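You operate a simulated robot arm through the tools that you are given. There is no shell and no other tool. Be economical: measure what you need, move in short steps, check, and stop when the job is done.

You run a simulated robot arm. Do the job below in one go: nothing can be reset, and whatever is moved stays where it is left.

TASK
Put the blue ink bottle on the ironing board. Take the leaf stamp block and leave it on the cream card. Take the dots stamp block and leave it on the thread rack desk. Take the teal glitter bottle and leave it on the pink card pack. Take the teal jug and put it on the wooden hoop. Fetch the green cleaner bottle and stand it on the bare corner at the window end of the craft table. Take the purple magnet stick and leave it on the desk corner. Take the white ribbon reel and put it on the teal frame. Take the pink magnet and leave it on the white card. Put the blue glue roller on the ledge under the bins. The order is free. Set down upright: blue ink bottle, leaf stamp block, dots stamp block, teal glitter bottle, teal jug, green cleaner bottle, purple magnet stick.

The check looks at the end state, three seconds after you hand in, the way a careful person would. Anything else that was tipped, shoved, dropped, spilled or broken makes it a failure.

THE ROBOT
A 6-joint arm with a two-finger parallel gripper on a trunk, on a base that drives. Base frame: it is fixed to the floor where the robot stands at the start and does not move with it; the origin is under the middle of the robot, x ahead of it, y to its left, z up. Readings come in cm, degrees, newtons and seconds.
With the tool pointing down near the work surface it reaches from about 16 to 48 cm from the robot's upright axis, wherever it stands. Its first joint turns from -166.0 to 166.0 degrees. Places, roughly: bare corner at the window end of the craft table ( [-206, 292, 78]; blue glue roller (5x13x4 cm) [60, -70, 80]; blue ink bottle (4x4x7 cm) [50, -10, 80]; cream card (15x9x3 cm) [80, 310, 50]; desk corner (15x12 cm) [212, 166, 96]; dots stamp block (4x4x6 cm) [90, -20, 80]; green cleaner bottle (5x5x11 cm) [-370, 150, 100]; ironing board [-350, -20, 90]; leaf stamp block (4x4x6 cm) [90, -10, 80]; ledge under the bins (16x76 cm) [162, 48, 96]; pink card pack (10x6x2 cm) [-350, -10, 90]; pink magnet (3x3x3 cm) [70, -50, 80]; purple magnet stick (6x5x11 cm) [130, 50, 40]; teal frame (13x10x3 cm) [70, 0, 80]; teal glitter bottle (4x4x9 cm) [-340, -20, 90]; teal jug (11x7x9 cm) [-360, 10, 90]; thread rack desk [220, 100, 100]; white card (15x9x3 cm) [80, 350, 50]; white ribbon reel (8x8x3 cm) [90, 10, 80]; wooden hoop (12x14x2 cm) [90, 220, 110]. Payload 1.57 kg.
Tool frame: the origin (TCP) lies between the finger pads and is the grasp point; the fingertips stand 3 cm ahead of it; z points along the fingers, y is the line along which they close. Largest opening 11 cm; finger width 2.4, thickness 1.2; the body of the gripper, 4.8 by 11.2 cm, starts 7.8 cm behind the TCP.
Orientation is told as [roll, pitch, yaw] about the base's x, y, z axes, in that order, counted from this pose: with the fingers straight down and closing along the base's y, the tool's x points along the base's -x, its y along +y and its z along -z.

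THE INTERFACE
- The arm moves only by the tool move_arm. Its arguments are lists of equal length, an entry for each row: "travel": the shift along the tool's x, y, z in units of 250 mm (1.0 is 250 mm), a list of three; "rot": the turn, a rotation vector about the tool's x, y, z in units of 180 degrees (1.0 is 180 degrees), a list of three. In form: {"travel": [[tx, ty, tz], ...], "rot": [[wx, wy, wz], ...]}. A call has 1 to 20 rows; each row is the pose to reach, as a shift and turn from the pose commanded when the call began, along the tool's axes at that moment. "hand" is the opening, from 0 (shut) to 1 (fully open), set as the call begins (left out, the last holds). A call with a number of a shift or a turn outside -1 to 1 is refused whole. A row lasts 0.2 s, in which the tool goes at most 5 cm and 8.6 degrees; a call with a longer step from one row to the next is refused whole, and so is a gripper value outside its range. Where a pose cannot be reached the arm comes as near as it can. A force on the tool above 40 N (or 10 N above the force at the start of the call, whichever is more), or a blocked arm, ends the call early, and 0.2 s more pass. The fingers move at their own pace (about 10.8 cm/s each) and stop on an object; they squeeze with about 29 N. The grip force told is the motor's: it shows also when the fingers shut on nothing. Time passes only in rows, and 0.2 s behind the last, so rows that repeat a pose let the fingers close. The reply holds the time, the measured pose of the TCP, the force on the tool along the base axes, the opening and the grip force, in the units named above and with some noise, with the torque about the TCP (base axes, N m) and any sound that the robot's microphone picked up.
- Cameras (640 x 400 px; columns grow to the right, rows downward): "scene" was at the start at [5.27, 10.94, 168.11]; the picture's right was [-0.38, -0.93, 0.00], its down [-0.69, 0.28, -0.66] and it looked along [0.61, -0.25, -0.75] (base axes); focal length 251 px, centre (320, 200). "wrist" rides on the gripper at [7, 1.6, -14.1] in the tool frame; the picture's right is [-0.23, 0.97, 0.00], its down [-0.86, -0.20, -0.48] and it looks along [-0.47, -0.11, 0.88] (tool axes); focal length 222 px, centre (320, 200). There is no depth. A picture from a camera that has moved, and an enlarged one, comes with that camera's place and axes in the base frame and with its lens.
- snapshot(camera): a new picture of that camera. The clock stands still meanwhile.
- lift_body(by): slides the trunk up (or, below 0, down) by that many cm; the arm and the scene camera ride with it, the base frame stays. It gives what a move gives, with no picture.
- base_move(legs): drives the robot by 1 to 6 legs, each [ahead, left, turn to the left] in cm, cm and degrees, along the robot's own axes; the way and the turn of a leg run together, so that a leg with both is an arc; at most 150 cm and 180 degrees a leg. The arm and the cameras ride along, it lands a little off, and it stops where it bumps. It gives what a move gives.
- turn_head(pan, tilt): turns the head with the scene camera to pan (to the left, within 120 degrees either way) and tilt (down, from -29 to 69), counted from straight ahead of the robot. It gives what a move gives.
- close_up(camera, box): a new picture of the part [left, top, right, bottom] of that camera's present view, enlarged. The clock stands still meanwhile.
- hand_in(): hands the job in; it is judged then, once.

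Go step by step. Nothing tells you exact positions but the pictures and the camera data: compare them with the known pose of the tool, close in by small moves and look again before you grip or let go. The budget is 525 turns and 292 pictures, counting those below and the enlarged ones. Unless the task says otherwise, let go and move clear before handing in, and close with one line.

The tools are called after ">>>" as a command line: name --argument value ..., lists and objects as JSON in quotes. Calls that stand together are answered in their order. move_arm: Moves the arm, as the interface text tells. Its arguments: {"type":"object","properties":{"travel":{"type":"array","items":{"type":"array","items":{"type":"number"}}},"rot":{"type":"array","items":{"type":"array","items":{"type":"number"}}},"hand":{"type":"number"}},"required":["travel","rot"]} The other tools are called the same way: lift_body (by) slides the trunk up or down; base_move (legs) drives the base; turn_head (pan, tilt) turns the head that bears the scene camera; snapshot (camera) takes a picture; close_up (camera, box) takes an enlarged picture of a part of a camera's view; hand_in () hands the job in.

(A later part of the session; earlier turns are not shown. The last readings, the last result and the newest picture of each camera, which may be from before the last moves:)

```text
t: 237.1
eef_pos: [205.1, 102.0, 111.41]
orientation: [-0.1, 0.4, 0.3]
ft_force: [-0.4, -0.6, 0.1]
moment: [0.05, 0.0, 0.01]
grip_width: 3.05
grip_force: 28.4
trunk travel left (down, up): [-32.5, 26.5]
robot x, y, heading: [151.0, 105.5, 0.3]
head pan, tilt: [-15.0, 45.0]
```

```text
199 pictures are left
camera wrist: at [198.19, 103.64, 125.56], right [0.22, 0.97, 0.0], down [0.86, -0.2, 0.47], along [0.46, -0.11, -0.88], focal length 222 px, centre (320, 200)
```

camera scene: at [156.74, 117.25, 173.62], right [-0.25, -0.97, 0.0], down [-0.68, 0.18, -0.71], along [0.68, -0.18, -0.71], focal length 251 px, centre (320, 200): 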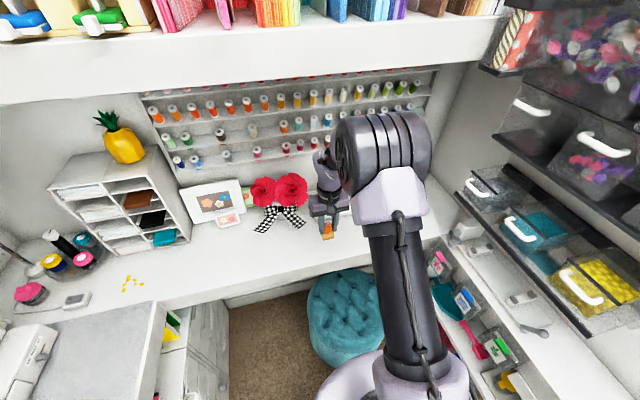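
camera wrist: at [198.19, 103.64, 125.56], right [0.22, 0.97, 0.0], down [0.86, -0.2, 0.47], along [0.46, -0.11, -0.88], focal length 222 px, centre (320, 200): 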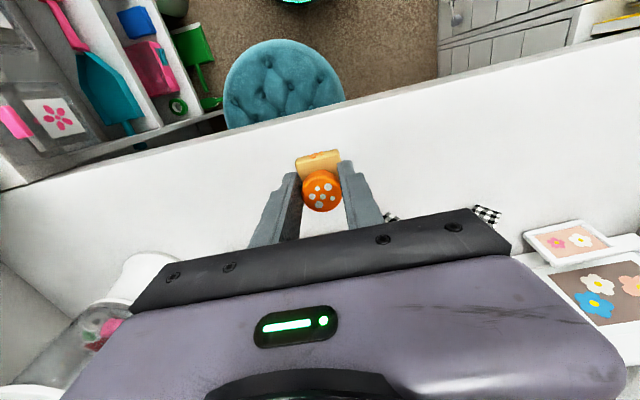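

Desk edge is at x≈200; I go 3 cm deeper and lower the stamp to contact.

>>> move_arm --travel '[[-0.12, 0, 0.1], [-0.12, 0, 0.2], [-0.12, 0, 0.28], [-0.12, 0, 0.33], [-0.12, 0, 0.35], [-0.12, 0, 0.37], [-0.12, 0, 0.39]]' --rot '[[0, 0, 0], [0, 0, 0], [0, 0, 0], [0, 0, 0], [0, 0, 0], [0, 0, 0], [0, 0, 0]]'

>>> snapshot --camera "wrist"

```text
t: 238.7
eef_pos: [208.28, 101.98, 101.58]
orientation: [0.1, 0.3, 0.3]
ft_force: [0.3, 0.2, 0.1]
moment: [0.02, 0.02, -0.03]
grip_width: 3.06
grip_force: 28.6
trunk travel left (down, up): [-32.5, 26.5]
robot x, y, heading: [151.24, 105.79, 0.2]
head pan, tilt: [-15.0, 45.0]
```

```text
198 pictures are left
camera wrist: at [201.29, 103.58, 115.77], right [0.22, 0.97, 0.0], down [0.86, -0.2, 0.47], along [0.46, -0.11, -0.88], focal length 222 px, centre (320, 200)
```

wrist: 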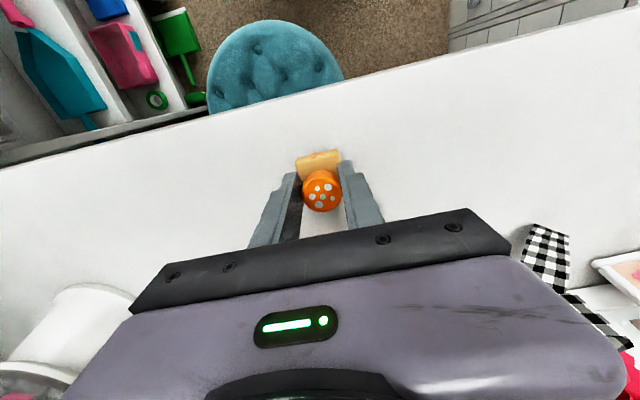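

>>> move_arm --travel '[[0, 0, 0.02], [0, 0, 0.04], [0, 0, 0.06], [0, 0, 0.08], [0, 0, 0.1], [0, 0, 0.12]]' --rot '[[0, 0, 0], [0, 0, 0], [0, 0, 0], [0, 0, 0], [0, 0, 0], [0, 0, 0]]'

```text
t: 239.7
eef_pos: [208.26, 102.0, 100.03]
orientation: [0.1, -0.2, 0.2]
ft_force: [-9.2, 0.8, 22.6]
moment: [0.01, 0.54, -0.07]
grip_width: 3.09
grip_force: 28.8
trunk travel left (down, up): [-32.5, 26.5]
robot x, y, heading: [150.99, 105.51, 0.1]
head pan, tilt: [-15.0, 45.0]
stopped in row 5: the force on the tool passed its limit at 44 N (the readings are from after the stop); the commanded pose is now the measured one
```

Contact on the desk (z≈94). I ease, open and rise.

>>> move_arm --travel '[[0, 0, -0.006], [0, 0, -0.006]]' --rot '[[0, 0, 0], [0, 0, 0]]'

>>> move_arm --travel '[[0, 0, 0], [0, 0, 0], [0, 0, -0.1], [0, 0, -0.25], [0.0, 0, -0.42], [0.15, 0, -0.46]]' --rot '[[0, 0, 0], [0, 0, 0], [0, 0, 0], [0, 0, 0], [0, 0, 0], [0, 0, 0]]' --hand 0.5

>>> snapshot --camera "wrist"

```text
t: 240.3
eef_pos: [208.26, 102.08, 100.16]
orientation: [0.0, -0.1, 0.3]
ft_force: [-7.9, 1.5, 15.8]
moment: [0.08, 0.37, -0.02]
grip_width: 3.07
grip_force: 28.9
trunk travel left (down, up): [-32.5, 26.5]
robot x, y, heading: [150.57, 105.27, 0.4]
head pan, tilt: [-15.0, 45.0]
```

```text
t: 241.7
eef_pos: [204.51, 101.65, 111.61]
orientation: [0.1, -0.2, 0.3]
ft_force: [-0.4, -1.0, -0.1]
moment: [-0.01, 0.0, -0.01]
grip_width: 5.47
grip_force: 0.1
trunk travel left (down, up): [-32.5, 26.5]
robot x, y, heading: [150.86, 105.6, 0.1]
head pan, tilt: [-15.0, 45.0]
```

```text
197 pictures are left
camera wrist: at [197.45, 103.43, 125.68], right [0.22, 0.97, 0.0], down [0.86, -0.2, 0.48], along [0.47, -0.11, -0.88], focal length 222 px, centre (320, 200)
```

wrist: 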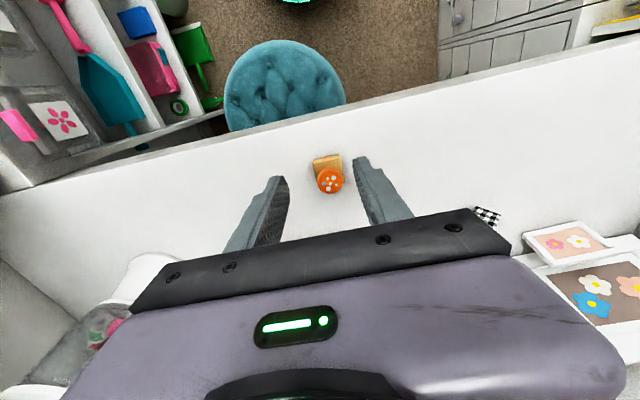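

Dots stamp stands on the desk. Now I retract, back out to x≈115, and look at the right cabinet for the purple magnet stick.

>>> move_arm --travel '[[0.15, 0, 0], [0.3, 0, 0], [0.45, 0, 0], [0.6, 0, 0]]' --rot '[[0, 0, 0], [0, 0, 0], [0, 0, 0], [0, 0, 0]]'

>>> base_move --legs '[[-38, 0, 0]]'

>>> turn_head --pan -95 --tilt 50

>>> snapshot --camera "scene"

```text
t: 242.7
eef_pos: [189.3, 101.71, 111.53]
orientation: [0.0, -0.1, 0.2]
ft_force: [0.2, 0.0, -0.4]
moment: [0.0, -0.02, -0.01]
grip_width: 5.51
grip_force: 0.1
trunk travel left (down, up): [-32.5, 26.5]
robot x, y, heading: [150.76, 105.21, 0.4]
head pan, tilt: [-15.0, 45.0]
```

```text
t: 245.1
eef_pos: [151.63, 101.68, 111.54]
orientation: [-0.1, -0.2, 0.6]
ft_force: [0.0, -0.5, 0.5]
moment: [0.0, -0.02, 0.0]
grip_width: 5.51
grip_force: 0.1
trunk travel left (down, up): [-32.5, 26.5]
robot x, y, heading: [113.08, 105.04, 0.7]
head pan, tilt: [-15.0, 45.0]
```

```text
t: 246.7
eef_pos: [151.77, 101.62, 111.5]
orientation: [0.0, -0.1, 0.6]
ft_force: [-0.2, 0.0, -0.4]
moment: [-0.04, 0.01, -0.02]
grip_width: 5.51
grip_force: 0.1
trunk travel left (down, up): [-32.5, 26.5]
robot x, y, heading: [113.21, 105.32, 0.4]
head pan, tilt: [-95.0, 50.0]
```

```text
196 pictures are left
camera scene: at [110.33, 111.34, 172.93], right [-1.0, 0.08, 0.0], down [0.06, 0.76, -0.64], along [-0.05, -0.64, -0.77], focal length 251 px, centre (320, 200)
```

scene: 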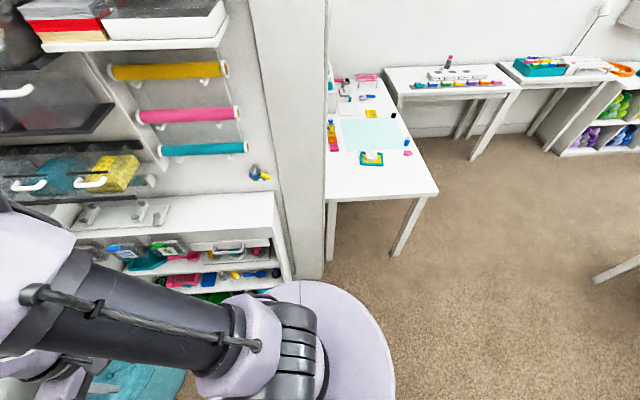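

The arm hides the shelves; I turn the robot right to face the cabinet.

>>> base_move --legs '[[0, 6, 0], [0, 0, -90]]'

>>> turn_head --pan 30 --tilt 50

>>> snapshot --camera "scene"

```text
t: 251.5
eef_pos: [109.05, 72.54, 111.44]
orientation: [0.0, -0.1, -90.0]
ft_force: [-0.4, -0.5, -0.1]
moment: [-0.02, 0.01, 0.01]
grip_width: 5.49
grip_force: 0.0
trunk travel left (down, up): [-32.5, 26.5]
robot x, y, heading: [113.09, 111.15, -90.0]
head pan, tilt: [-95.0, 50.0]
```

```text
t: 253.5
eef_pos: [109.1, 72.48, 111.51]
orientation: [0.0, -0.1, -89.9]
ft_force: [-0.1, -0.1, -0.4]
moment: [-0.01, 0.02, 0.01]
grip_width: 5.51
grip_force: 0.1
trunk travel left (down, up): [-32.5, 26.5]
robot x, y, heading: [112.97, 110.88, -89.9]
head pan, tilt: [30.0, 50.0]
```

```text
195 pictures are left
camera scene: at [130.85, 106.33, 172.93], right [-0.87, -0.5, 0.0], down [-0.38, 0.66, -0.64], along [0.32, -0.56, -0.77], focal length 251 px, centre (320, 200)
```

scene: 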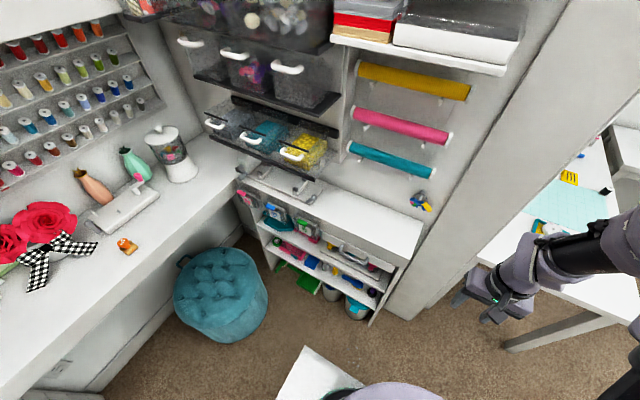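

>>> close_up --camera "scene" --box '[225, 160, 435, 330]'

>>> snapshot --camera "wrist"

```text
2.35 times, centred on (330, 245) of scene
camera zoom: at [130.85, 106.33, 172.93], right [-0.87, -0.5, 0.0], down [-0.38, 0.66, -0.64], along [0.32, -0.56, -0.77], focal length 591 px, centre (296, 94)
```

zoom: 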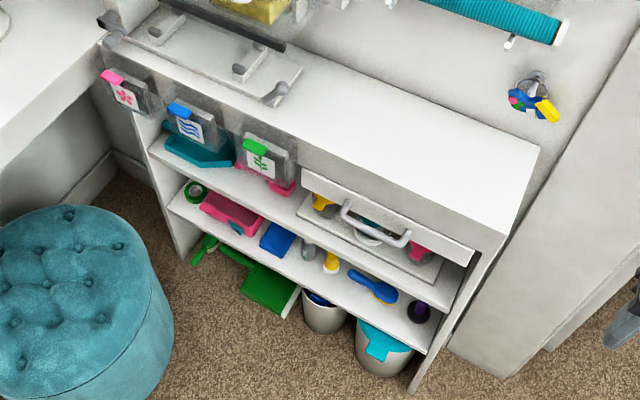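

```text
193 pictures are left
camera wrist: at [110.67, 79.53, 125.65], right [0.97, -0.23, 0.0], down [-0.2, -0.85, 0.48], along [-0.11, -0.47, -0.88], focal length 222 px, centre (320, 200)
```

wrist: 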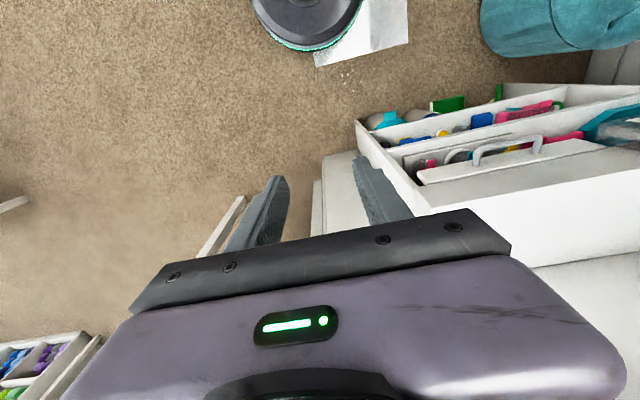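

The purple stick stands at about (131, 52) on the lower shelf (z≈35–46). I shift the base opposite it, then extend and tilt the gripper.

>>> base_move --legs '[[-10, 20, 0]]'

>>> move_arm --travel '[[-0.18, 0, 0], [-0.36, 0, 0], [-0.52, 0, 0], [-0.52, 0, 0], [-0.52, 0, 0], [-0.52, 0, 0], [-0.52, 0, 0], [-0.52, 0, 0], [-0.52, 0, 0], [-0.52, 0, 0], [-0.52, 0, 0]]' --rot '[[0, 0, 0], [0, 0, 0], [0, 0, 0], [0, -0.042, 0], [0, -0.084, 0], [0, -0.126, 0], [0, -0.168, 0], [0, -0.21, 0], [0, -0.252, 0], [0, -0.294, 0], [0, -0.333, 0]]'

>>> snapshot --camera "wrist"

```text
t: 255.2
eef_pos: [129.23, 82.87, 111.42]
orientation: [-0.1, -0.1, -89.5]
ft_force: [0.0, 0.8, -0.1]
moment: [-0.03, 0.05, -0.01]
grip_width: 5.47
grip_force: 0.0
trunk travel left (down, up): [-32.5, 26.5]
robot x, y, heading: [132.53, 121.24, -89.1]
head pan, tilt: [30.0, 50.0]
```

```text
t: 257.6
eef_pos: [129.27, 69.72, 111.51]
orientation: [0.1, -60.1, -89.7]
ft_force: [0.2, -0.2, 0.5]
moment: [0.01, -0.04, 0.01]
grip_width: 5.5
grip_force: 0.0
out of reach, approached as far as the arm can: row 7, 8
trunk travel left (down, up): [-32.5, 26.5]
robot x, y, heading: [133.11, 121.11, -89.4]
head pan, tilt: [30.0, 50.0]
```

```text
192 pictures are left
camera wrist: at [130.83, 85.56, 112.54], right [0.97, -0.11, 0.2], down [-0.2, -0.02, 0.98], along [-0.1, -0.99, -0.04], focal length 222 px, centre (320, 200)
```

wrist: 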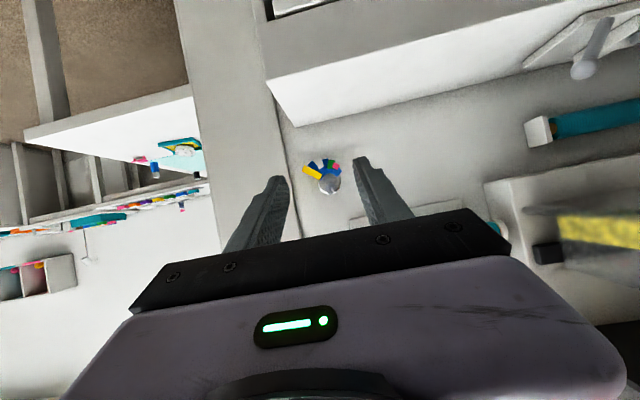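

Tilt achieved. I lower the trunk and look into the shelf.

>>> lift_body --by -32

>>> move_arm --travel '[[0.16, 0, 0.09], [0.32, 0, 0.18], [0.48, 0, 0.27], [0.64, 0, 0.36], [0.64, 0, 0.36]]' --rot '[[0, 0, 0], [0, 0, 0], [0, 0, 0], [0, 0, 0], [0, 0, 0]]'

>>> snapshot --camera "wrist"

>>> snapshot --camera "scene"

```text
t: 260.8
eef_pos: [129.32, 69.7, 79.46]
orientation: [0.1, -60.0, -89.6]
ft_force: [0.1, -0.2, 0.5]
moment: [0.0, 0.0, 0.0]
grip_width: 5.5
grip_force: 0.2
trunk travel left (down, up): [-0.5, 58.5]
robot x, y, heading: [132.72, 121.7, -89.4]
head pan, tilt: [30.0, 50.0]
```

```text
t: 262.0
eef_pos: [129.42, 70.06, 61.15]
orientation: [0.1, -60.0, -89.6]
ft_force: [-0.3, 0.1, 0.1]
moment: [-0.02, -0.01, -0.01]
grip_width: 5.52
grip_force: 0.1
trunk travel left (down, up): [-0.5, 58.5]
robot x, y, heading: [132.51, 121.38, -89.5]
head pan, tilt: [30.0, 50.0]
```

```text
191 pictures are left
camera wrist: at [130.91, 85.85, 62.12], right [0.97, -0.11, 0.2], down [-0.2, -0.01, 0.98], along [-0.1, -0.99, -0.04], focal length 222 px, centre (320, 200)
```

wrist: 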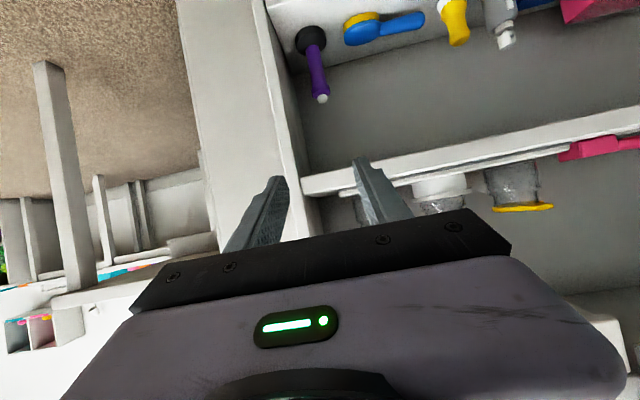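

```text
190 pictures are left
camera scene: at [150.68, 116.8, 140.93], right [-0.86, -0.51, 0.0], down [-0.39, 0.66, -0.64], along [0.33, -0.55, -0.77], focal length 251 px, centre (320, 200)
```

scene: 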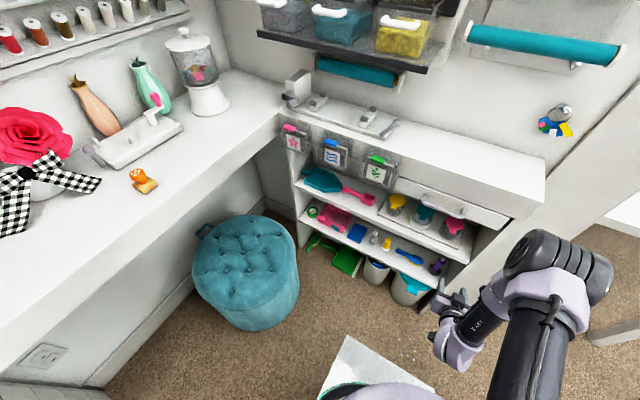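

The stick has a dark disc base and purple rod at (131, 48.5), near the side wall. I lower to its height and yaw the tool 15° so the body clears the wall.

>>> move_arm --travel '[[0.16, 0, 0.09], [0.32, 0, 0.18], [0.48, 0, 0.27], [0.62, 0, 0.36], [0.62, 0, 0.36]]' --rot '[[0, 0, 0], [0, 0, 0], [0, 0, 0], [0, 0, 0], [0, 0, 0]]' --hand 0.42

>>> move_arm --travel '[[0, 0.08, 0], [0, 0.16, 0], [0, 0.24, 0]]' --rot '[[0.0361, 0, 0.0208], [0.0722, 0, 0.0417], [0.0722, 0, 0.0417]]'

>>> snapshot --camera "wrist"

```text
t: 263.2
eef_pos: [129.26, 69.77, 42.79]
orientation: [0.0, -60.0, -89.6]
ft_force: [-0.2, 0.2, -0.1]
moment: [-0.02, 0.04, 0.01]
grip_width: 4.62
grip_force: 0.0
trunk travel left (down, up): [-0.5, 58.5]
robot x, y, heading: [132.53, 121.57, -89.4]
head pan, tilt: [30.0, 50.0]
```

```text
t: 264.0
eef_pos: [135.29, 70.05, 43.09]
orientation: [0.2, -60.0, -104.7]
ft_force: [0.1, -0.1, -0.4]
moment: [-0.01, 0.01, -0.02]
grip_width: 4.64
grip_force: 0.1
trunk travel left (down, up): [-0.5, 58.5]
robot x, y, heading: [132.93, 121.72, -89.5]
head pan, tilt: [30.0, 50.0]
```

```text
189 pictures are left
camera wrist: at [140.74, 84.94, 44.19], right [0.91, -0.36, 0.2], down [-0.2, 0.04, 0.98], along [-0.36, -0.93, -0.04], focal length 222 px, centre (320, 200)
```

wrist: 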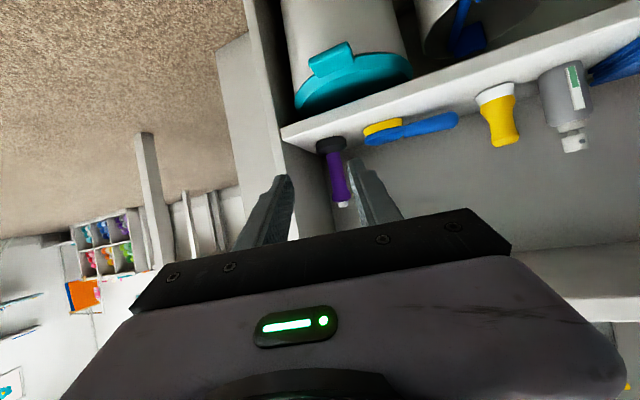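

Stick pinned at (131.0, 49.9), rod z 36–44. I drive 12 cm nearer and line up.

>>> base_move --legs '[[12, 0, -0.4]]'

>>> move_arm --travel '[[-0.089, -0.081, -0.026], [-0.089, -0.081, -0.026]]' --rot '[[0, 0, 0], [0, 0, 0]]'

>>> snapshot --camera "wrist"

```text
t: 265.2
eef_pos: [135.0, 58.18, 43.13]
orientation: [0.0, -60.1, -105.0]
ft_force: [-0.3, 0.2, 0.2]
moment: [0.0, 0.04, 0.05]
grip_width: 4.64
grip_force: 0.1
trunk travel left (down, up): [-0.5, 58.5]
robot x, y, heading: [132.84, 109.74, -90.2]
head pan, tilt: [30.0, 50.0]
```

```text
t: 265.9
eef_pos: [132.87, 58.06, 45.35]
orientation: [0.1, -59.9, -105.0]
ft_force: [-0.7, 0.4, -0.7]
moment: [0.0, 0.03, 0.0]
grip_width: 4.63
grip_force: 0.1
trunk travel left (down, up): [-0.5, 58.5]
robot x, y, heading: [132.6, 109.5, -89.6]
head pan, tilt: [30.0, 50.0]
```

```text
188 pictures are left
camera wrist: at [138.53, 72.95, 46.43], right [0.91, -0.36, 0.2], down [-0.2, 0.04, 0.98], along [-0.36, -0.93, -0.04], focal length 222 px, centre (320, 200)
```

wrist: 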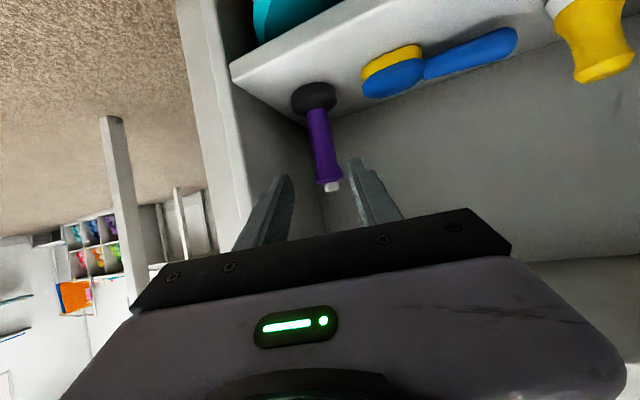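

Lined up; I advance along the tool axis and grip.

>>> move_arm --travel '[[0, 0.004, 0.1], [0, 0.006, 0.2], [0, 0.008, 0.27], [0, 0.008, 0.316], [0, 0.008, 0.316]]' --rot '[[0, 0, 0], [0, 0, 0], [0, 0, 0], [0, 0, 0], [0, 0, 0]]'

>>> snapshot --camera "wrist"

```text
t: 267.1
eef_pos: [131.27, 51.4, 41.48]
orientation: [0.2, -60.0, -105.0]
ft_force: [0.0, 0.1, 0.1]
moment: [-0.02, 0.01, 0.04]
grip_width: 4.63
grip_force: 0.0
trunk travel left (down, up): [-0.5, 58.5]
robot x, y, heading: [132.73, 109.64, -89.8]
head pan, tilt: [30.0, 50.0]
```

```text
187 pictures are left
camera wrist: at [137.02, 66.27, 42.53], right [0.91, -0.36, 0.2], down [-0.2, 0.04, 0.98], along [-0.36, -0.93, -0.04], focal length 222 px, centre (320, 200)
```

wrist: 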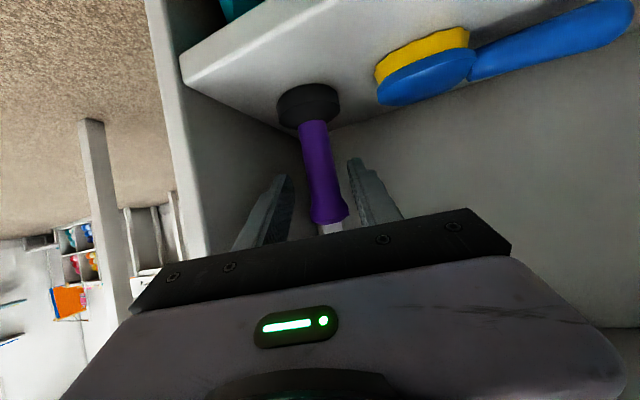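

I close on the rod, lift slightly and back the base out.

>>> move_arm --travel '[[0, 0, 0], [0, 0, 0], [0, 0, 0], [0, 0, 0]]' --rot '[[0, 0, 0], [0, 0, 0], [0, 0, 0], [0, 0, 0]]' --hand 0

>>> move_arm --travel '[[-0.05, 0, -0.029], [-0.1, 0, -0.058], [-0.1, 0, -0.058]]' --rot '[[0, 0, 0], [0, 0, 0], [0, 0, 0]]'

>>> snapshot --camera "wrist"

```text
t: 268.1
eef_pos: [131.41, 51.34, 41.4]
orientation: [0.1, -59.9, -105.0]
ft_force: [-0.1, -1.3, 0.3]
moment: [-0.08, -0.05, -0.02]
grip_width: 2.3
grip_force: 28.5
trunk travel left (down, up): [-0.5, 58.5]
robot x, y, heading: [132.99, 109.54, -89.9]
head pan, tilt: [30.0, 50.0]
```

```text
t: 268.9
eef_pos: [131.35, 51.37, 44.52]
orientation: [0.1, -59.9, -104.9]
ft_force: [-0.3, -0.4, -0.9]
moment: [0.03, -0.01, 0.01]
grip_width: 2.24
grip_force: 29.3
trunk travel left (down, up): [-0.5, 58.5]
robot x, y, heading: [133.06, 109.74, -89.9]
head pan, tilt: [30.0, 50.0]
```

```text
186 pictures are left
camera wrist: at [136.94, 66.27, 45.44], right [0.91, -0.36, 0.2], down [-0.2, 0.04, 0.98], along [-0.36, -0.93, -0.04], focal length 222 px, centre (320, 200)
```

wrist: 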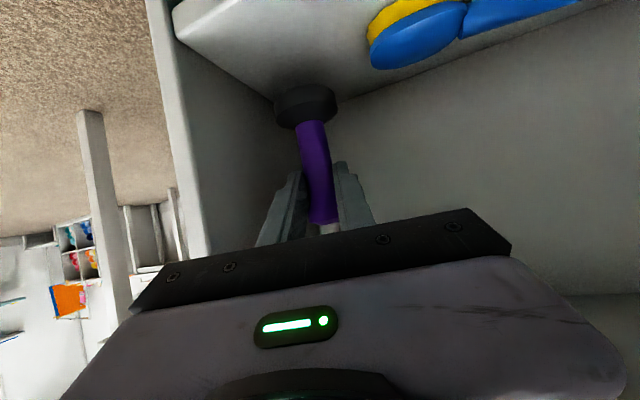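

Held upright. I back the base out and retract a little before raising.

>>> base_move --legs '[[-13, 0, 0]]'

>>> move_arm --travel '[[0.045, -0.024, -0.078], [0.09, -0.048, -0.156], [0.135, -0.0725, -0.234], [0.135, -0.0725, -0.234]]' --rot '[[0, 0, 0], [0, 0, 0], [0, 0, 0], [0, 0, 0]]'

>>> lift_body --by 40

>>> snapshot --camera "wrist"

```text
t: 270.1
eef_pos: [131.37, 64.67, 44.42]
orientation: [0.1, -60.0, -104.9]
ft_force: [0.3, 0.2, -1.9]
moment: [-0.02, -0.01, 0.01]
grip_width: 2.27
grip_force: 28.9
trunk travel left (down, up): [-0.5, 58.5]
robot x, y, heading: [132.63, 122.94, -90.1]
head pan, tilt: [30.0, 50.0]
```

```text
t: 271.1
eef_pos: [131.4, 71.79, 44.48]
orientation: [0.1, -59.9, -105.0]
ft_force: [-0.4, 0.3, -1.6]
moment: [0.01, 0.04, 0.0]
grip_width: 2.25
grip_force: 28.9
trunk travel left (down, up): [-0.5, 58.5]
robot x, y, heading: [132.73, 122.81, -89.9]
head pan, tilt: [30.0, 50.0]
```

```text
t: 275.0
eef_pos: [131.4, 71.72, 84.36]
orientation: [0.1, -60.1, -105.1]
ft_force: [-0.3, -0.3, -1.5]
moment: [-0.03, -0.06, 0.04]
grip_width: 2.23
grip_force: 29.2
trunk travel left (down, up): [-40.5, 18.5]
robot x, y, heading: [132.53, 122.86, -90.0]
head pan, tilt: [30.0, 50.0]
```

```text
185 pictures are left
camera wrist: at [136.94, 86.53, 85.46], right [0.91, -0.36, 0.2], down [-0.2, 0.04, 0.98], along [-0.36, -0.93, -0.04], focal length 222 px, centre (320, 200)
```

wrist: 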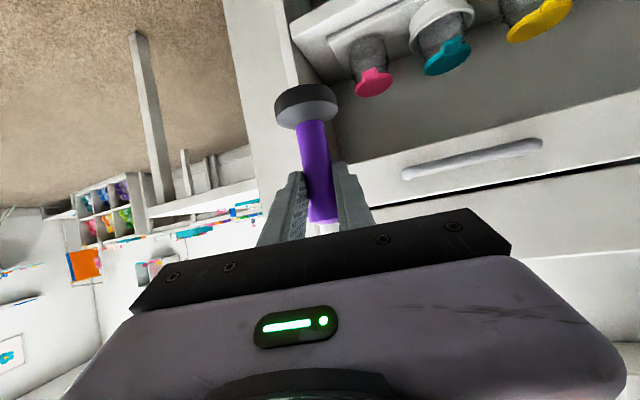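

I raise the arm so the stick clears the desk height, then turn back to face the desk.

>>> move_arm --travel '[[-0.16, 0, -0.09], [-0.32, 0, -0.18], [-0.48, 0, -0.27], [-0.64, 0, -0.36], [-0.8, 0, -0.46], [-0.9, 0, -0.52]]' --rot '[[0, 0, 0], [0, 0, 0], [0, 0, 0], [0, 0, 0], [0, 0, 0], [0, 0, 0]]'

>>> base_move --legs '[[0, 0, 100]]'

>>> turn_head --pan 20 --tilt 45

>>> snapshot --camera "scene"

```text
t: 276.4
eef_pos: [131.18, 71.74, 110.48]
orientation: [0.1, -60.0, -105.0]
ft_force: [-0.9, -0.3, -1.1]
moment: [0.04, -0.01, -0.03]
grip_width: 2.27
grip_force: 28.8
trunk travel left (down, up): [-40.5, 18.5]
robot x, y, heading: [132.4, 122.84, -90.0]
head pan, tilt: [30.0, 50.0]
```

```text
t: 280.9
eef_pos: [183.64, 127.0, 110.37]
orientation: [0.1, -60.0, -8.4]
ft_force: [-0.2, 1.0, -0.8]
moment: [-0.01, 0.04, -0.01]
grip_width: 2.25
grip_force: 28.9
trunk travel left (down, up): [-40.5, 18.5]
robot x, y, heading: [133.0, 122.73, 6.7]
head pan, tilt: [30.0, 50.0]
```

```text
t: 281.6
eef_pos: [183.6, 126.98, 110.46]
orientation: [0.1, -60.0, -8.2]
ft_force: [0.2, -0.9, -1.1]
moment: [0.01, 0.05, 0.02]
grip_width: 2.27
grip_force: 29.2
trunk travel left (down, up): [-40.5, 18.5]
robot x, y, heading: [133.01, 122.94, 6.9]
head pan, tilt: [20.0, 45.0]
```

```text
184 pictures are left
camera scene: at [136.51, 139.97, 181.62], right [0.45, -0.89, 0.0], down [-0.63, -0.32, -0.71], along [0.63, 0.32, -0.71], focal length 251 px, centre (320, 200)
```

scene: 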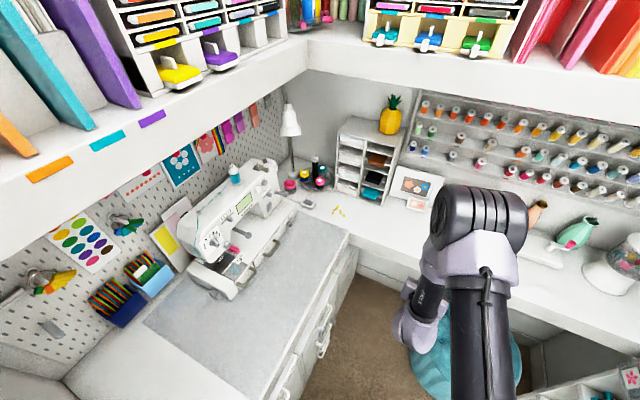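

>>> close_up --camera "scene" --box '[260, 130, 440, 260]'

```text
3.08 times, centred on (350, 195) of scene
camera zoom: at [136.51, 139.97, 181.62], right [0.45, -0.89, 0.0], down [-0.63, -0.32, -0.71], along [0.63, 0.32, -0.71], focal length 773 px, centre (228, 215)
```

zoom: 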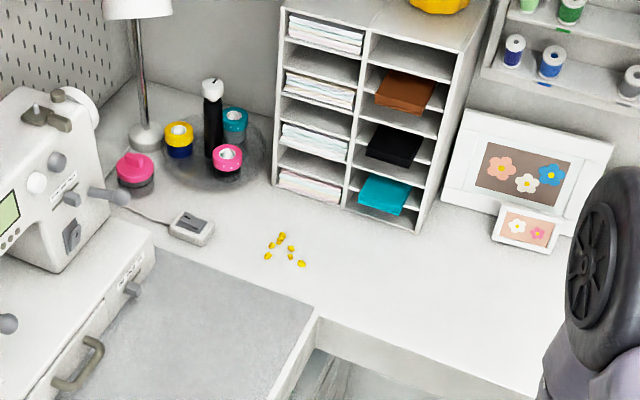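

The desk corner is bare except for flat yellow bits at (211, 168); I'll stand the stick at about (214, 162), beside them. I drive nearer first.

>>> base_move --legs '[[30, 1, 0]]'

>>> base_move --legs '[[0, 0, 30]]'

>>> turn_head --pan -5 --tilt 50

>>> snapshot --camera "scene"

>>> snapshot --camera "wrist"

```text
t: 283.6
eef_pos: [213.08, 131.55, 110.31]
orientation: [0.0, -59.9, -8.3]
ft_force: [0.0, -0.9, -2.0]
moment: [-0.02, 0.07, -0.01]
grip_width: 2.25
grip_force: 29.0
trunk travel left (down, up): [-40.5, 18.5]
robot x, y, heading: [161.98, 127.09, 6.6]
head pan, tilt: [20.0, 45.0]
```

```text
t: 285.5
eef_pos: [204.05, 156.4, 110.49]
orientation: [0.1, -60.0, 21.7]
ft_force: [0.2, 0.1, -1.9]
moment: [-0.02, 0.01, -0.02]
grip_width: 2.23
grip_force: 28.8
trunk travel left (down, up): [-40.5, 18.5]
robot x, y, heading: [161.99, 127.46, 36.8]
head pan, tilt: [20.0, 45.0]
```

```text
t: 286.4
eef_pos: [203.99, 156.44, 110.37]
orientation: [0.1, -60.1, 21.7]
ft_force: [0.4, 0.5, -1.6]
moment: [-0.03, 0.03, 0.05]
grip_width: 2.25
grip_force: 29.2
trunk travel left (down, up): [-40.5, 18.5]
robot x, y, heading: [162.44, 127.08, 36.9]
head pan, tilt: [-5.0, 50.0]
```

```text
182 pictures are left
camera scene: at [158.79, 141.18, 180.93], right [0.53, -0.85, 0.0], down [-0.65, -0.4, -0.64], along [0.55, 0.34, -0.77], focal length 251 px, centre (320, 200)
```

scene: 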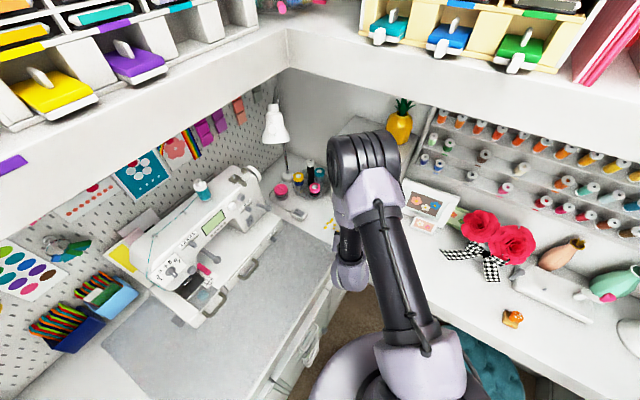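

```text
181 pictures are left
camera wrist: at [188.79, 152.19, 111.48], right [-0.26, 0.95, 0.2], down [0.09, -0.18, 0.98], along [0.96, 0.27, -0.04], focal length 222 px, centre (320, 200)
```

wrist: 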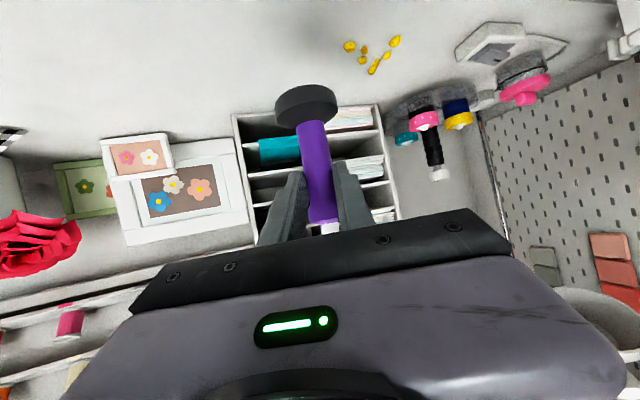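

I extend to above (214, 162) and come down to just above the desk.

>>> move_arm --travel '[[-0.065, 0.02, 0.113], [-0.13, 0.04, 0.226], [-0.196, 0.059, 0.339], [-0.11, 0.059, 0.389], [-0.03, 0.059, 0.435], [-0.03, 0.059, 0.435]]' --rot '[[0, 0, 0], [0, 0, 0], [0, 0, 0], [0, 0, 0], [0, 0, 0], [0, 0, 0]]'

>>> snapshot --camera "wrist"

```text
t: 287.8
eef_pos: [212.68, 161.46, 105.6]
orientation: [0.0, -60.1, 21.8]
ft_force: [0.3, 0.4, -1.6]
moment: [-0.03, 0.02, -0.01]
grip_width: 2.23
grip_force: 29.0
trunk travel left (down, up): [-40.5, 18.5]
robot x, y, heading: [162.07, 126.99, 36.8]
head pan, tilt: [-5.0, 50.0]
```

```text
180 pictures are left
camera wrist: at [197.35, 157.22, 106.68], right [-0.26, 0.95, 0.2], down [0.09, -0.18, 0.98], along [0.96, 0.27, -0.04], focal length 222 px, centre (320, 200)
```

wrist: 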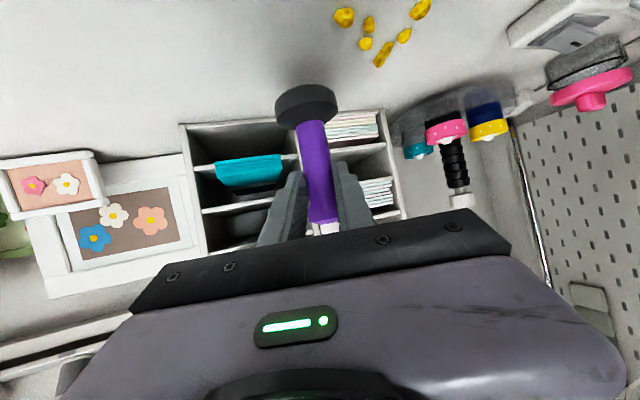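

>>> move_arm --travel '[[0.052, 0, 0.03], [0.086, 0, 0.05], [0.104, 0, 0.06], [0.121, 0, 0.07], [0.138, 0, 0.08], [0.152, 0, 0.088]]' --rot '[[0, 0, 0], [0, 0, 0], [0, 0, 0], [0, 0, 0], [0, 0, 0], [0, 0, 0]]'

>>> snapshot --camera "wrist"

```text
t: 289.2
eef_pos: [212.45, 161.32, 101.34]
orientation: [0.1, -60.2, 21.7]
ft_force: [-1.0, -0.1, 22.8]
moment: [0.22, -0.53, 0.04]
grip_width: 2.29
grip_force: 29.5
trunk travel left (down, up): [-40.5, 18.5]
robot x, y, heading: [162.34, 127.53, 36.6]
head pan, tilt: [-5.0, 50.0]
```

```text
179 pictures are left
camera wrist: at [197.17, 157.13, 102.39], right [-0.26, 0.95, 0.2], down [0.08, -0.18, 0.98], along [0.96, 0.27, -0.03], focal length 222 px, centre (320, 200)
```

wrist: 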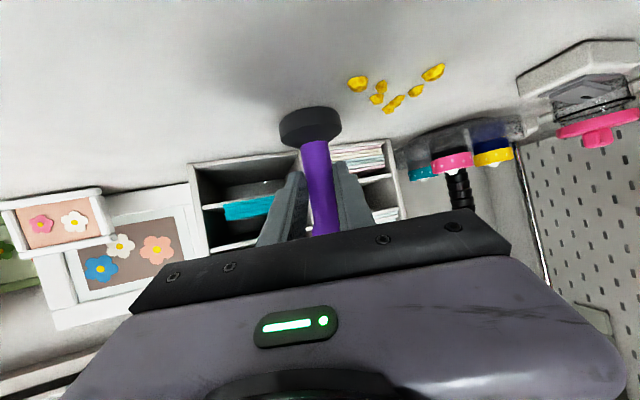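

Contact. I ease, open and withdraw.

>>> move_arm --travel '[[-0.01, 0, -0.006], [-0.01, 0, -0.006]]' --rot '[[0, 0, 0], [0, 0, 0]]'

>>> move_arm --travel '[[0, 0, 0], [0, 0, 0], [0, 0, 0], [0, 0, -0.08], [0, 0, -0.18], [0, 0, -0.28]]' --rot '[[0, 0, 0], [0, 0, 0], [0, 0, 0], [0, 0, 0], [0, 0, 0], [0, 0, 0]]' --hand 0.5

>>> snapshot --camera "wrist"

```text
t: 289.8
eef_pos: [212.53, 161.34, 101.47]
orientation: [0.0, -59.8, 21.7]
ft_force: [-1.1, 0.8, 1.3]
moment: [0.11, -0.07, 0.03]
grip_width: 2.27
grip_force: 29.4
trunk travel left (down, up): [-40.5, 18.5]
robot x, y, heading: [162.0, 127.07, 36.9]
head pan, tilt: [-5.0, 50.0]
```

```text
t: 291.2
eef_pos: [206.89, 159.29, 105.11]
orientation: [0.1, -60.0, 21.7]
ft_force: [0.0, -0.8, -0.1]
moment: [-0.04, -0.02, 0.0]
grip_width: 5.5
grip_force: 0.1
trunk travel left (down, up): [-40.5, 18.5]
robot x, y, heading: [162.33, 127.23, 36.9]
head pan, tilt: [-5.0, 50.0]
```

```text
178 pictures are left
camera wrist: at [191.63, 155.06, 106.18], right [-0.26, 0.95, 0.2], down [0.09, -0.18, 0.98], along [0.96, 0.27, -0.04], focal length 222 px, centre (320, 200)
```

wrist: 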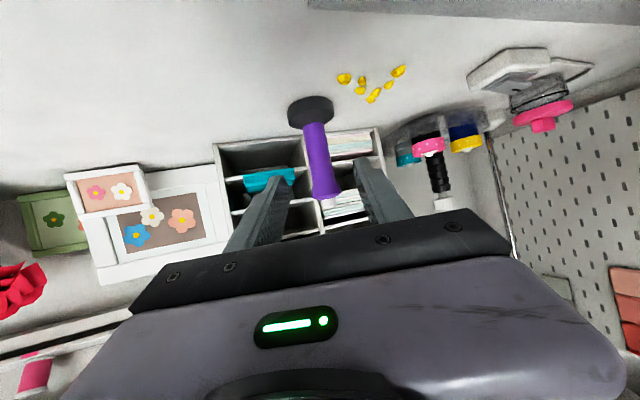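

The stick stands at the desk corner. I raise the arm, back off, square up and leave the nook for the glue roller.

>>> move_arm --travel '[[-0.1, 0, -0.1], [-0.22, 0, -0.17], [-0.33, 0, -0.22]]' --rot '[[0, 0, 0], [0, 0, 0], [0, 0, 0]]'

>>> base_move --legs '[[-14, 0, 0], [0, 0, -36.9], [0, -14, 0], [-150, 0, 0]]'

```text
t: 292.0
eef_pos: [206.23, 159.03, 114.85]
orientation: [0.1, -59.9, 21.8]
ft_force: [0.7, 0.2, 0.2]
moment: [-0.01, -0.02, 0.02]
grip_width: 5.5
grip_force: 0.0
trunk travel left (down, up): [-40.5, 18.5]
robot x, y, heading: [162.38, 126.87, 36.8]
head pan, tilt: [-5.0, 50.0]
```

```text
t: 303.0
eef_pos: [55.8, 104.61, 114.66]
orientation: [0.1, -60.0, -14.9]
ft_force: [-1.4, 0.7, -0.6]
moment: [-0.03, 0.02, -0.01]
grip_width: 5.49
grip_force: 0.1
trunk travel left (down, up): [-40.5, 18.5]
robot x, y, heading: [1.55, 105.36, 0.4]
head pan, tilt: [-5.0, 50.0]
```

>>> base_move --legs '[[-18, 0, -0.4], [0, -140, 0]]'

>>> lift_body --by -13

>>> base_move --legs '[[26, -3, 0]]'

>>> turn_head --pan -35 --tilt 50

>>> snapshot --camera "scene"

>>> snapshot --camera "wrist"

```text
t: 311.2
eef_pos: [38.92, -36.24, 114.71]
orientation: [0.1, -60.1, -13.8]
ft_force: [-0.6, 0.6, -0.2]
moment: [0.03, 0.0, 0.0]
grip_width: 5.5
grip_force: 0.1
trunk travel left (down, up): [-40.5, 18.5]
robot x, y, heading: [-15.7, -36.44, 1.3]
head pan, tilt: [-5.0, 50.0]
```

```text
t: 312.8
eef_pos: [38.94, -36.23, 101.82]
orientation: [0.0, -60.0, -13.8]
ft_force: [0.5, 0.4, 0.0]
moment: [-0.02, -0.02, -0.01]
grip_width: 5.5
grip_force: 0.2
trunk travel left (down, up): [-27.5, 31.5]
robot x, y, heading: [-15.35, -36.3, 1.1]
head pan, tilt: [-5.0, 50.0]
```

```text
t: 314.6
eef_pos: [64.99, -38.61, 101.78]
orientation: [0.0, -59.9, -13.8]
ft_force: [0.6, 0.4, -0.5]
moment: [0.0, -0.01, 0.01]
grip_width: 5.49
grip_force: 0.0
trunk travel left (down, up): [-27.5, 31.5]
robot x, y, heading: [10.27, -38.75, 1.1]
head pan, tilt: [-5.0, 50.0]
```

```text
t: 315.6
eef_pos: [64.83, -38.57, 101.7]
orientation: [0.1, -60.0, -13.8]
ft_force: [0.0, -0.6, 0.1]
moment: [0.0, 0.02, -0.01]
grip_width: 5.5
grip_force: 0.1
trunk travel left (down, up): [-27.5, 31.5]
robot x, y, heading: [10.58, -38.74, 1.4]
head pan, tilt: [-35.0, 50.0]
```

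```text
177 pictures are left
camera scene: at [14.49, -29.19, 167.93], right [-0.55, -0.83, 0.0], down [-0.64, 0.42, -0.64], along [0.54, -0.36, -0.77], focal length 251 px, centre (320, 200)
```

scene: 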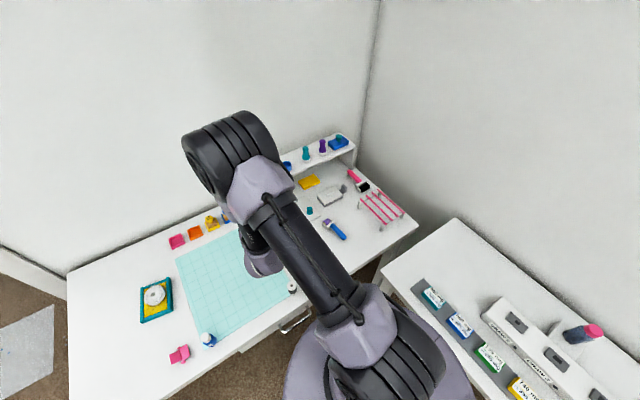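

```text
176 pictures are left
camera wrist: at [49.97, -33.17, 102.82], right [0.34, 0.92, 0.2], down [-0.03, -0.2, 0.98], along [0.94, -0.34, -0.04], focal length 222 px, centre (320, 200)
```

wrist: 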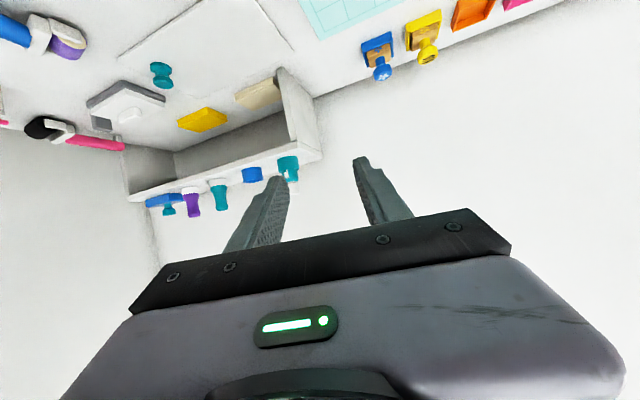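

The roller lies along x at about (59, -67). I return the tool to straight down for picking it.

>>> move_arm --travel '[[0, 0, 0], [0, 0, 0], [0, 0, 0], [0, 0, 0], [0, 0, 0], [0, 0, 0], [0, 0, 0], [0, 0, 0], [0, 0, 0]]' --rot '[[-0.005, 0.0415, -0.0087], [-0.01, 0.0829, -0.0174], [-0.015, 0.1244, -0.026], [-0.02, 0.1659, -0.0347], [-0.025, 0.2073, -0.0434], [-0.03, 0.2488, -0.0521], [-0.035, 0.2902, -0.0607], [-0.04, 0.3317, -0.0694], [-0.04, 0.3317, -0.0694]]' --hand 0.7

>>> move_arm --travel '[[0.05, -0.18, 0], [0.1, -0.36, 0], [0.15, -0.54, 0], [0.2, -0.72, 0], [0.2, -0.9, 0.0], [0.2, -0.96, 0.0], [0.2, -0.96, 0.0]]' --rot '[[0, 0, 0], [0, 0, 0], [0, 0, 0], [0, 0, 0], [0, 0, 0], [0, 0, 0], [0, 0, 0]]'

>>> snapshot --camera "wrist"

```text
t: 317.6
eef_pos: [65.15, -38.73, 100.91]
orientation: [-4.4, -14.9, -1.8]
ft_force: [0.2, -0.1, -0.5]
moment: [0.04, 0.0, -0.01]
grip_width: 7.7
grip_force: 0.0
out of reach, approached as far as the arm can: row 5, 6, 7, 8, 9
trunk travel left (down, up): [-27.5, 31.5]
robot x, y, heading: [10.36, -38.61, 1.5]
head pan, tilt: [-35.0, 50.0]
```

```text
t: 319.2
eef_pos: [61.02, -57.19, 100.94]
orientation: [-8.3, -14.8, -3.5]
ft_force: [-1.1, -0.2, -0.4]
moment: [-0.01, 0.07, 0.02]
grip_width: 7.69
grip_force: 0.0
out of reach, approached as far as the arm can: row 2, 3, 4, 5, 6, 7
trunk travel left (down, up): [-27.5, 31.5]
robot x, y, heading: [10.27, -38.62, 1.6]
head pan, tilt: [-35.0, 50.0]
```

```text
175 pictures are left
camera wrist: at [51.02, -52.78, 112.54], right [0.31, 0.95, -0.08], down [0.69, -0.17, 0.7], along [0.65, -0.27, -0.71], focal length 222 px, centre (320, 200)
```

wrist: 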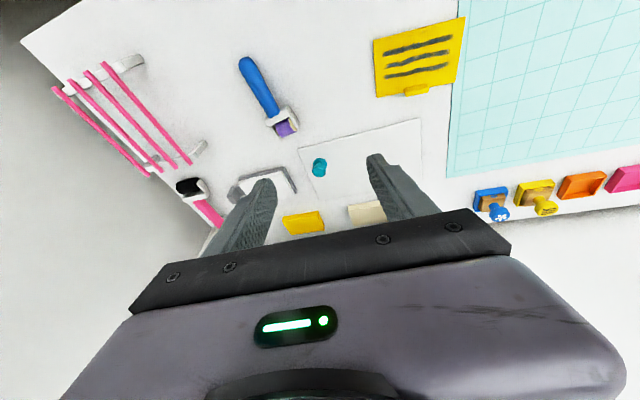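

The same limit appears; last time going higher freed it. I raise to z≈109 while levelling.

>>> move_arm --travel '[[0.0, 0.0, -0.12], [0.0, 0, -0.24], [0, 0, -0.34], [0, 0, -0.34], [0, 0, -0.34]]' --rot '[[-0.02, 0.03, 0.0], [-0.035, 0.06, 0.01], [-0.046, 0.083, 0.01], [-0.046, 0.083, 0.01], [-0.046, 0.083, 0.01]]'

>>> snapshot --camera "scene"

```text
t: 320.4
eef_pos: [49.56, -56.47, 100.14]
orientation: [-7.0, -2.3, -5.0]
ft_force: [0.3, 0.3, -0.7]
moment: [0.01, -0.03, 0.02]
grip_width: 7.71
grip_force: 0.0
out of reach, approached as far as the arm can: row 1, 2, 3, 4, 5
trunk travel left (down, up): [-27.5, 31.5]
robot x, y, heading: [10.35, -38.95, 1.1]
head pan, tilt: [-35.0, 50.0]
```

```text
174 pictures are left
camera scene: at [14.42, -29.23, 167.93], right [-0.55, -0.83, 0.0], down [-0.64, 0.43, -0.64], along [0.54, -0.36, -0.77], focal length 251 px, centre (320, 200)
```

scene: 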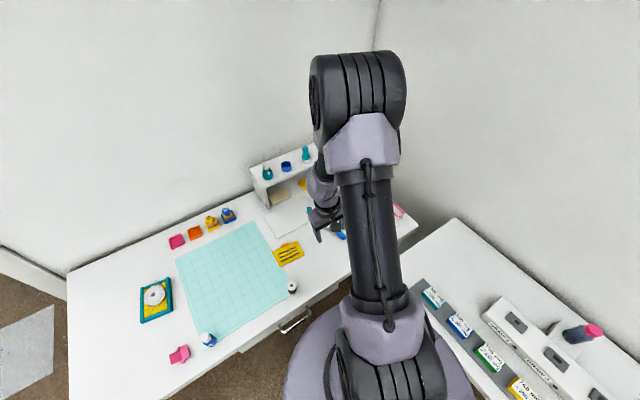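

I use the recipe that worked: tilt again while extending and rising, then untilt up high.

>>> move_arm --travel '[[-0.08, 0.05, -0.06], [-0.16, 0.1, -0.12], [-0.24, 0.15, -0.18], [-0.32, 0.2, -0.24], [-0.4, 0.25, -0.32], [-0.5, 0.3, -0.4], [-0.5, 0.34, -0.44], [-0.5, 0.34, -0.44]]' --rot '[[-0.005, -0.042, 0.004], [-0.01, -0.084, 0.008], [-0.015, -0.126, 0.012], [-0.02, -0.168, 0.016], [-0.02, -0.21, 0.016], [-0.02, -0.252, 0.016], [-0.02, -0.294, 0.016], [-0.02, -0.294, 0.016]]'

>>> move_arm --travel '[[0, 0, 0], [0, 0, 0], [0, 0, 0], [0, 0, 0], [0, 0, 0], [0, 0, 0], [0, 0, 0], [0, 0, 0]]' --rot '[[0, 0.042, 0], [0, 0.084, 0], [0, 0.126, 0], [0, 0.168, 0], [0, 0.21, 0], [0, 0.252, 0], [0, 0.294, 0], [0, 0.3, 0]]'

```text
t: 322.2
eef_pos: [67.56, -46.37, 118.47]
orientation: [1.9, -47.5, -8.0]
ft_force: [0.3, -0.3, -0.2]
moment: [-0.02, 0.02, -0.03]
grip_width: 7.74
grip_force: 0.1
out of reach, approached as far as the arm can: row 3, 4, 5, 6, 7, 8
trunk travel left (down, up): [-27.5, 31.5]
robot x, y, heading: [10.23, -38.72, 1.1]
head pan, tilt: [-35.0, 50.0]
```

```text
t: 324.0
eef_pos: [67.46, -46.38, 118.59]
orientation: [1.2, 6.6, -6.6]
ft_force: [0.3, -0.8, 0.6]
moment: [-0.01, 0.01, 0.03]
grip_width: 7.7
grip_force: 0.1
out of reach, approached as far as the arm can: row 1, 2, 3
trunk travel left (down, up): [-27.5, 31.5]
robot x, y, heading: [10.28, -38.64, 1.4]
head pan, tilt: [-35.0, 50.0]
```

Recovered. I level it and move over the roller.

>>> move_arm --travel '[[0.04, -0.14, 0.06], [0.09, -0.28, 0.12], [0.14, -0.42, 0.18], [0.19, -0.56, 0.25], [0.24, -0.7, 0.33], [0.28, -0.8, 0.45], [0.282, -0.86, 0.6], [0.282, -0.86, 0.76], [0.282, -0.86, 0.9], [0.282, -0.86, 0.9]]' --rot '[[0.0067, -0.02, -0.02], [0.0067, -0.037, -0.037], [0.0067, -0.037, -0.037], [0.0067, -0.037, -0.037], [0.0067, -0.037, -0.037], [0.0067, -0.037, -0.037], [0.0067, -0.037, -0.037], [0.0067, -0.037, -0.037], [0.0067, -0.037, -0.037], [0.0067, -0.037, -0.037]]'

>>> snapshot --camera "wrist"

```text
t: 326.2
eef_pos: [55.61, -66.16, 96.63]
orientation: [0.4, -0.2, 0.2]
ft_force: [-0.4, 0.5, -1.0]
moment: [-0.02, 0.05, -0.03]
grip_width: 7.67
grip_force: 0.1
trunk travel left (down, up): [-27.5, 31.5]
robot x, y, heading: [10.33, -38.8, 1.3]
head pan, tilt: [-35.0, 50.0]
```

```text
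173 pictures are left
camera wrist: at [48.5, -64.51, 110.74], right [0.23, 0.97, 0.01], down [0.85, -0.2, 0.48], along [0.47, -0.1, -0.88], focal length 222 px, centre (320, 200)
```

wrist: 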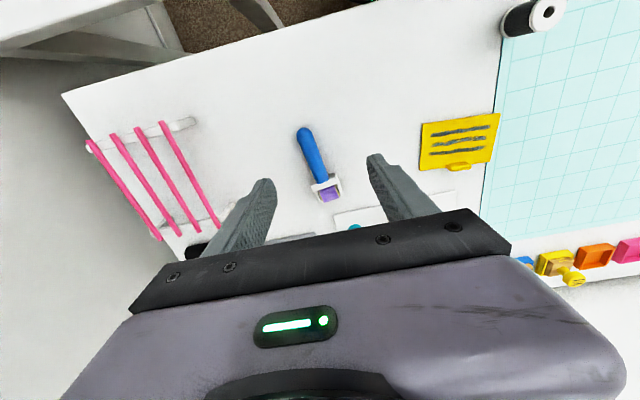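

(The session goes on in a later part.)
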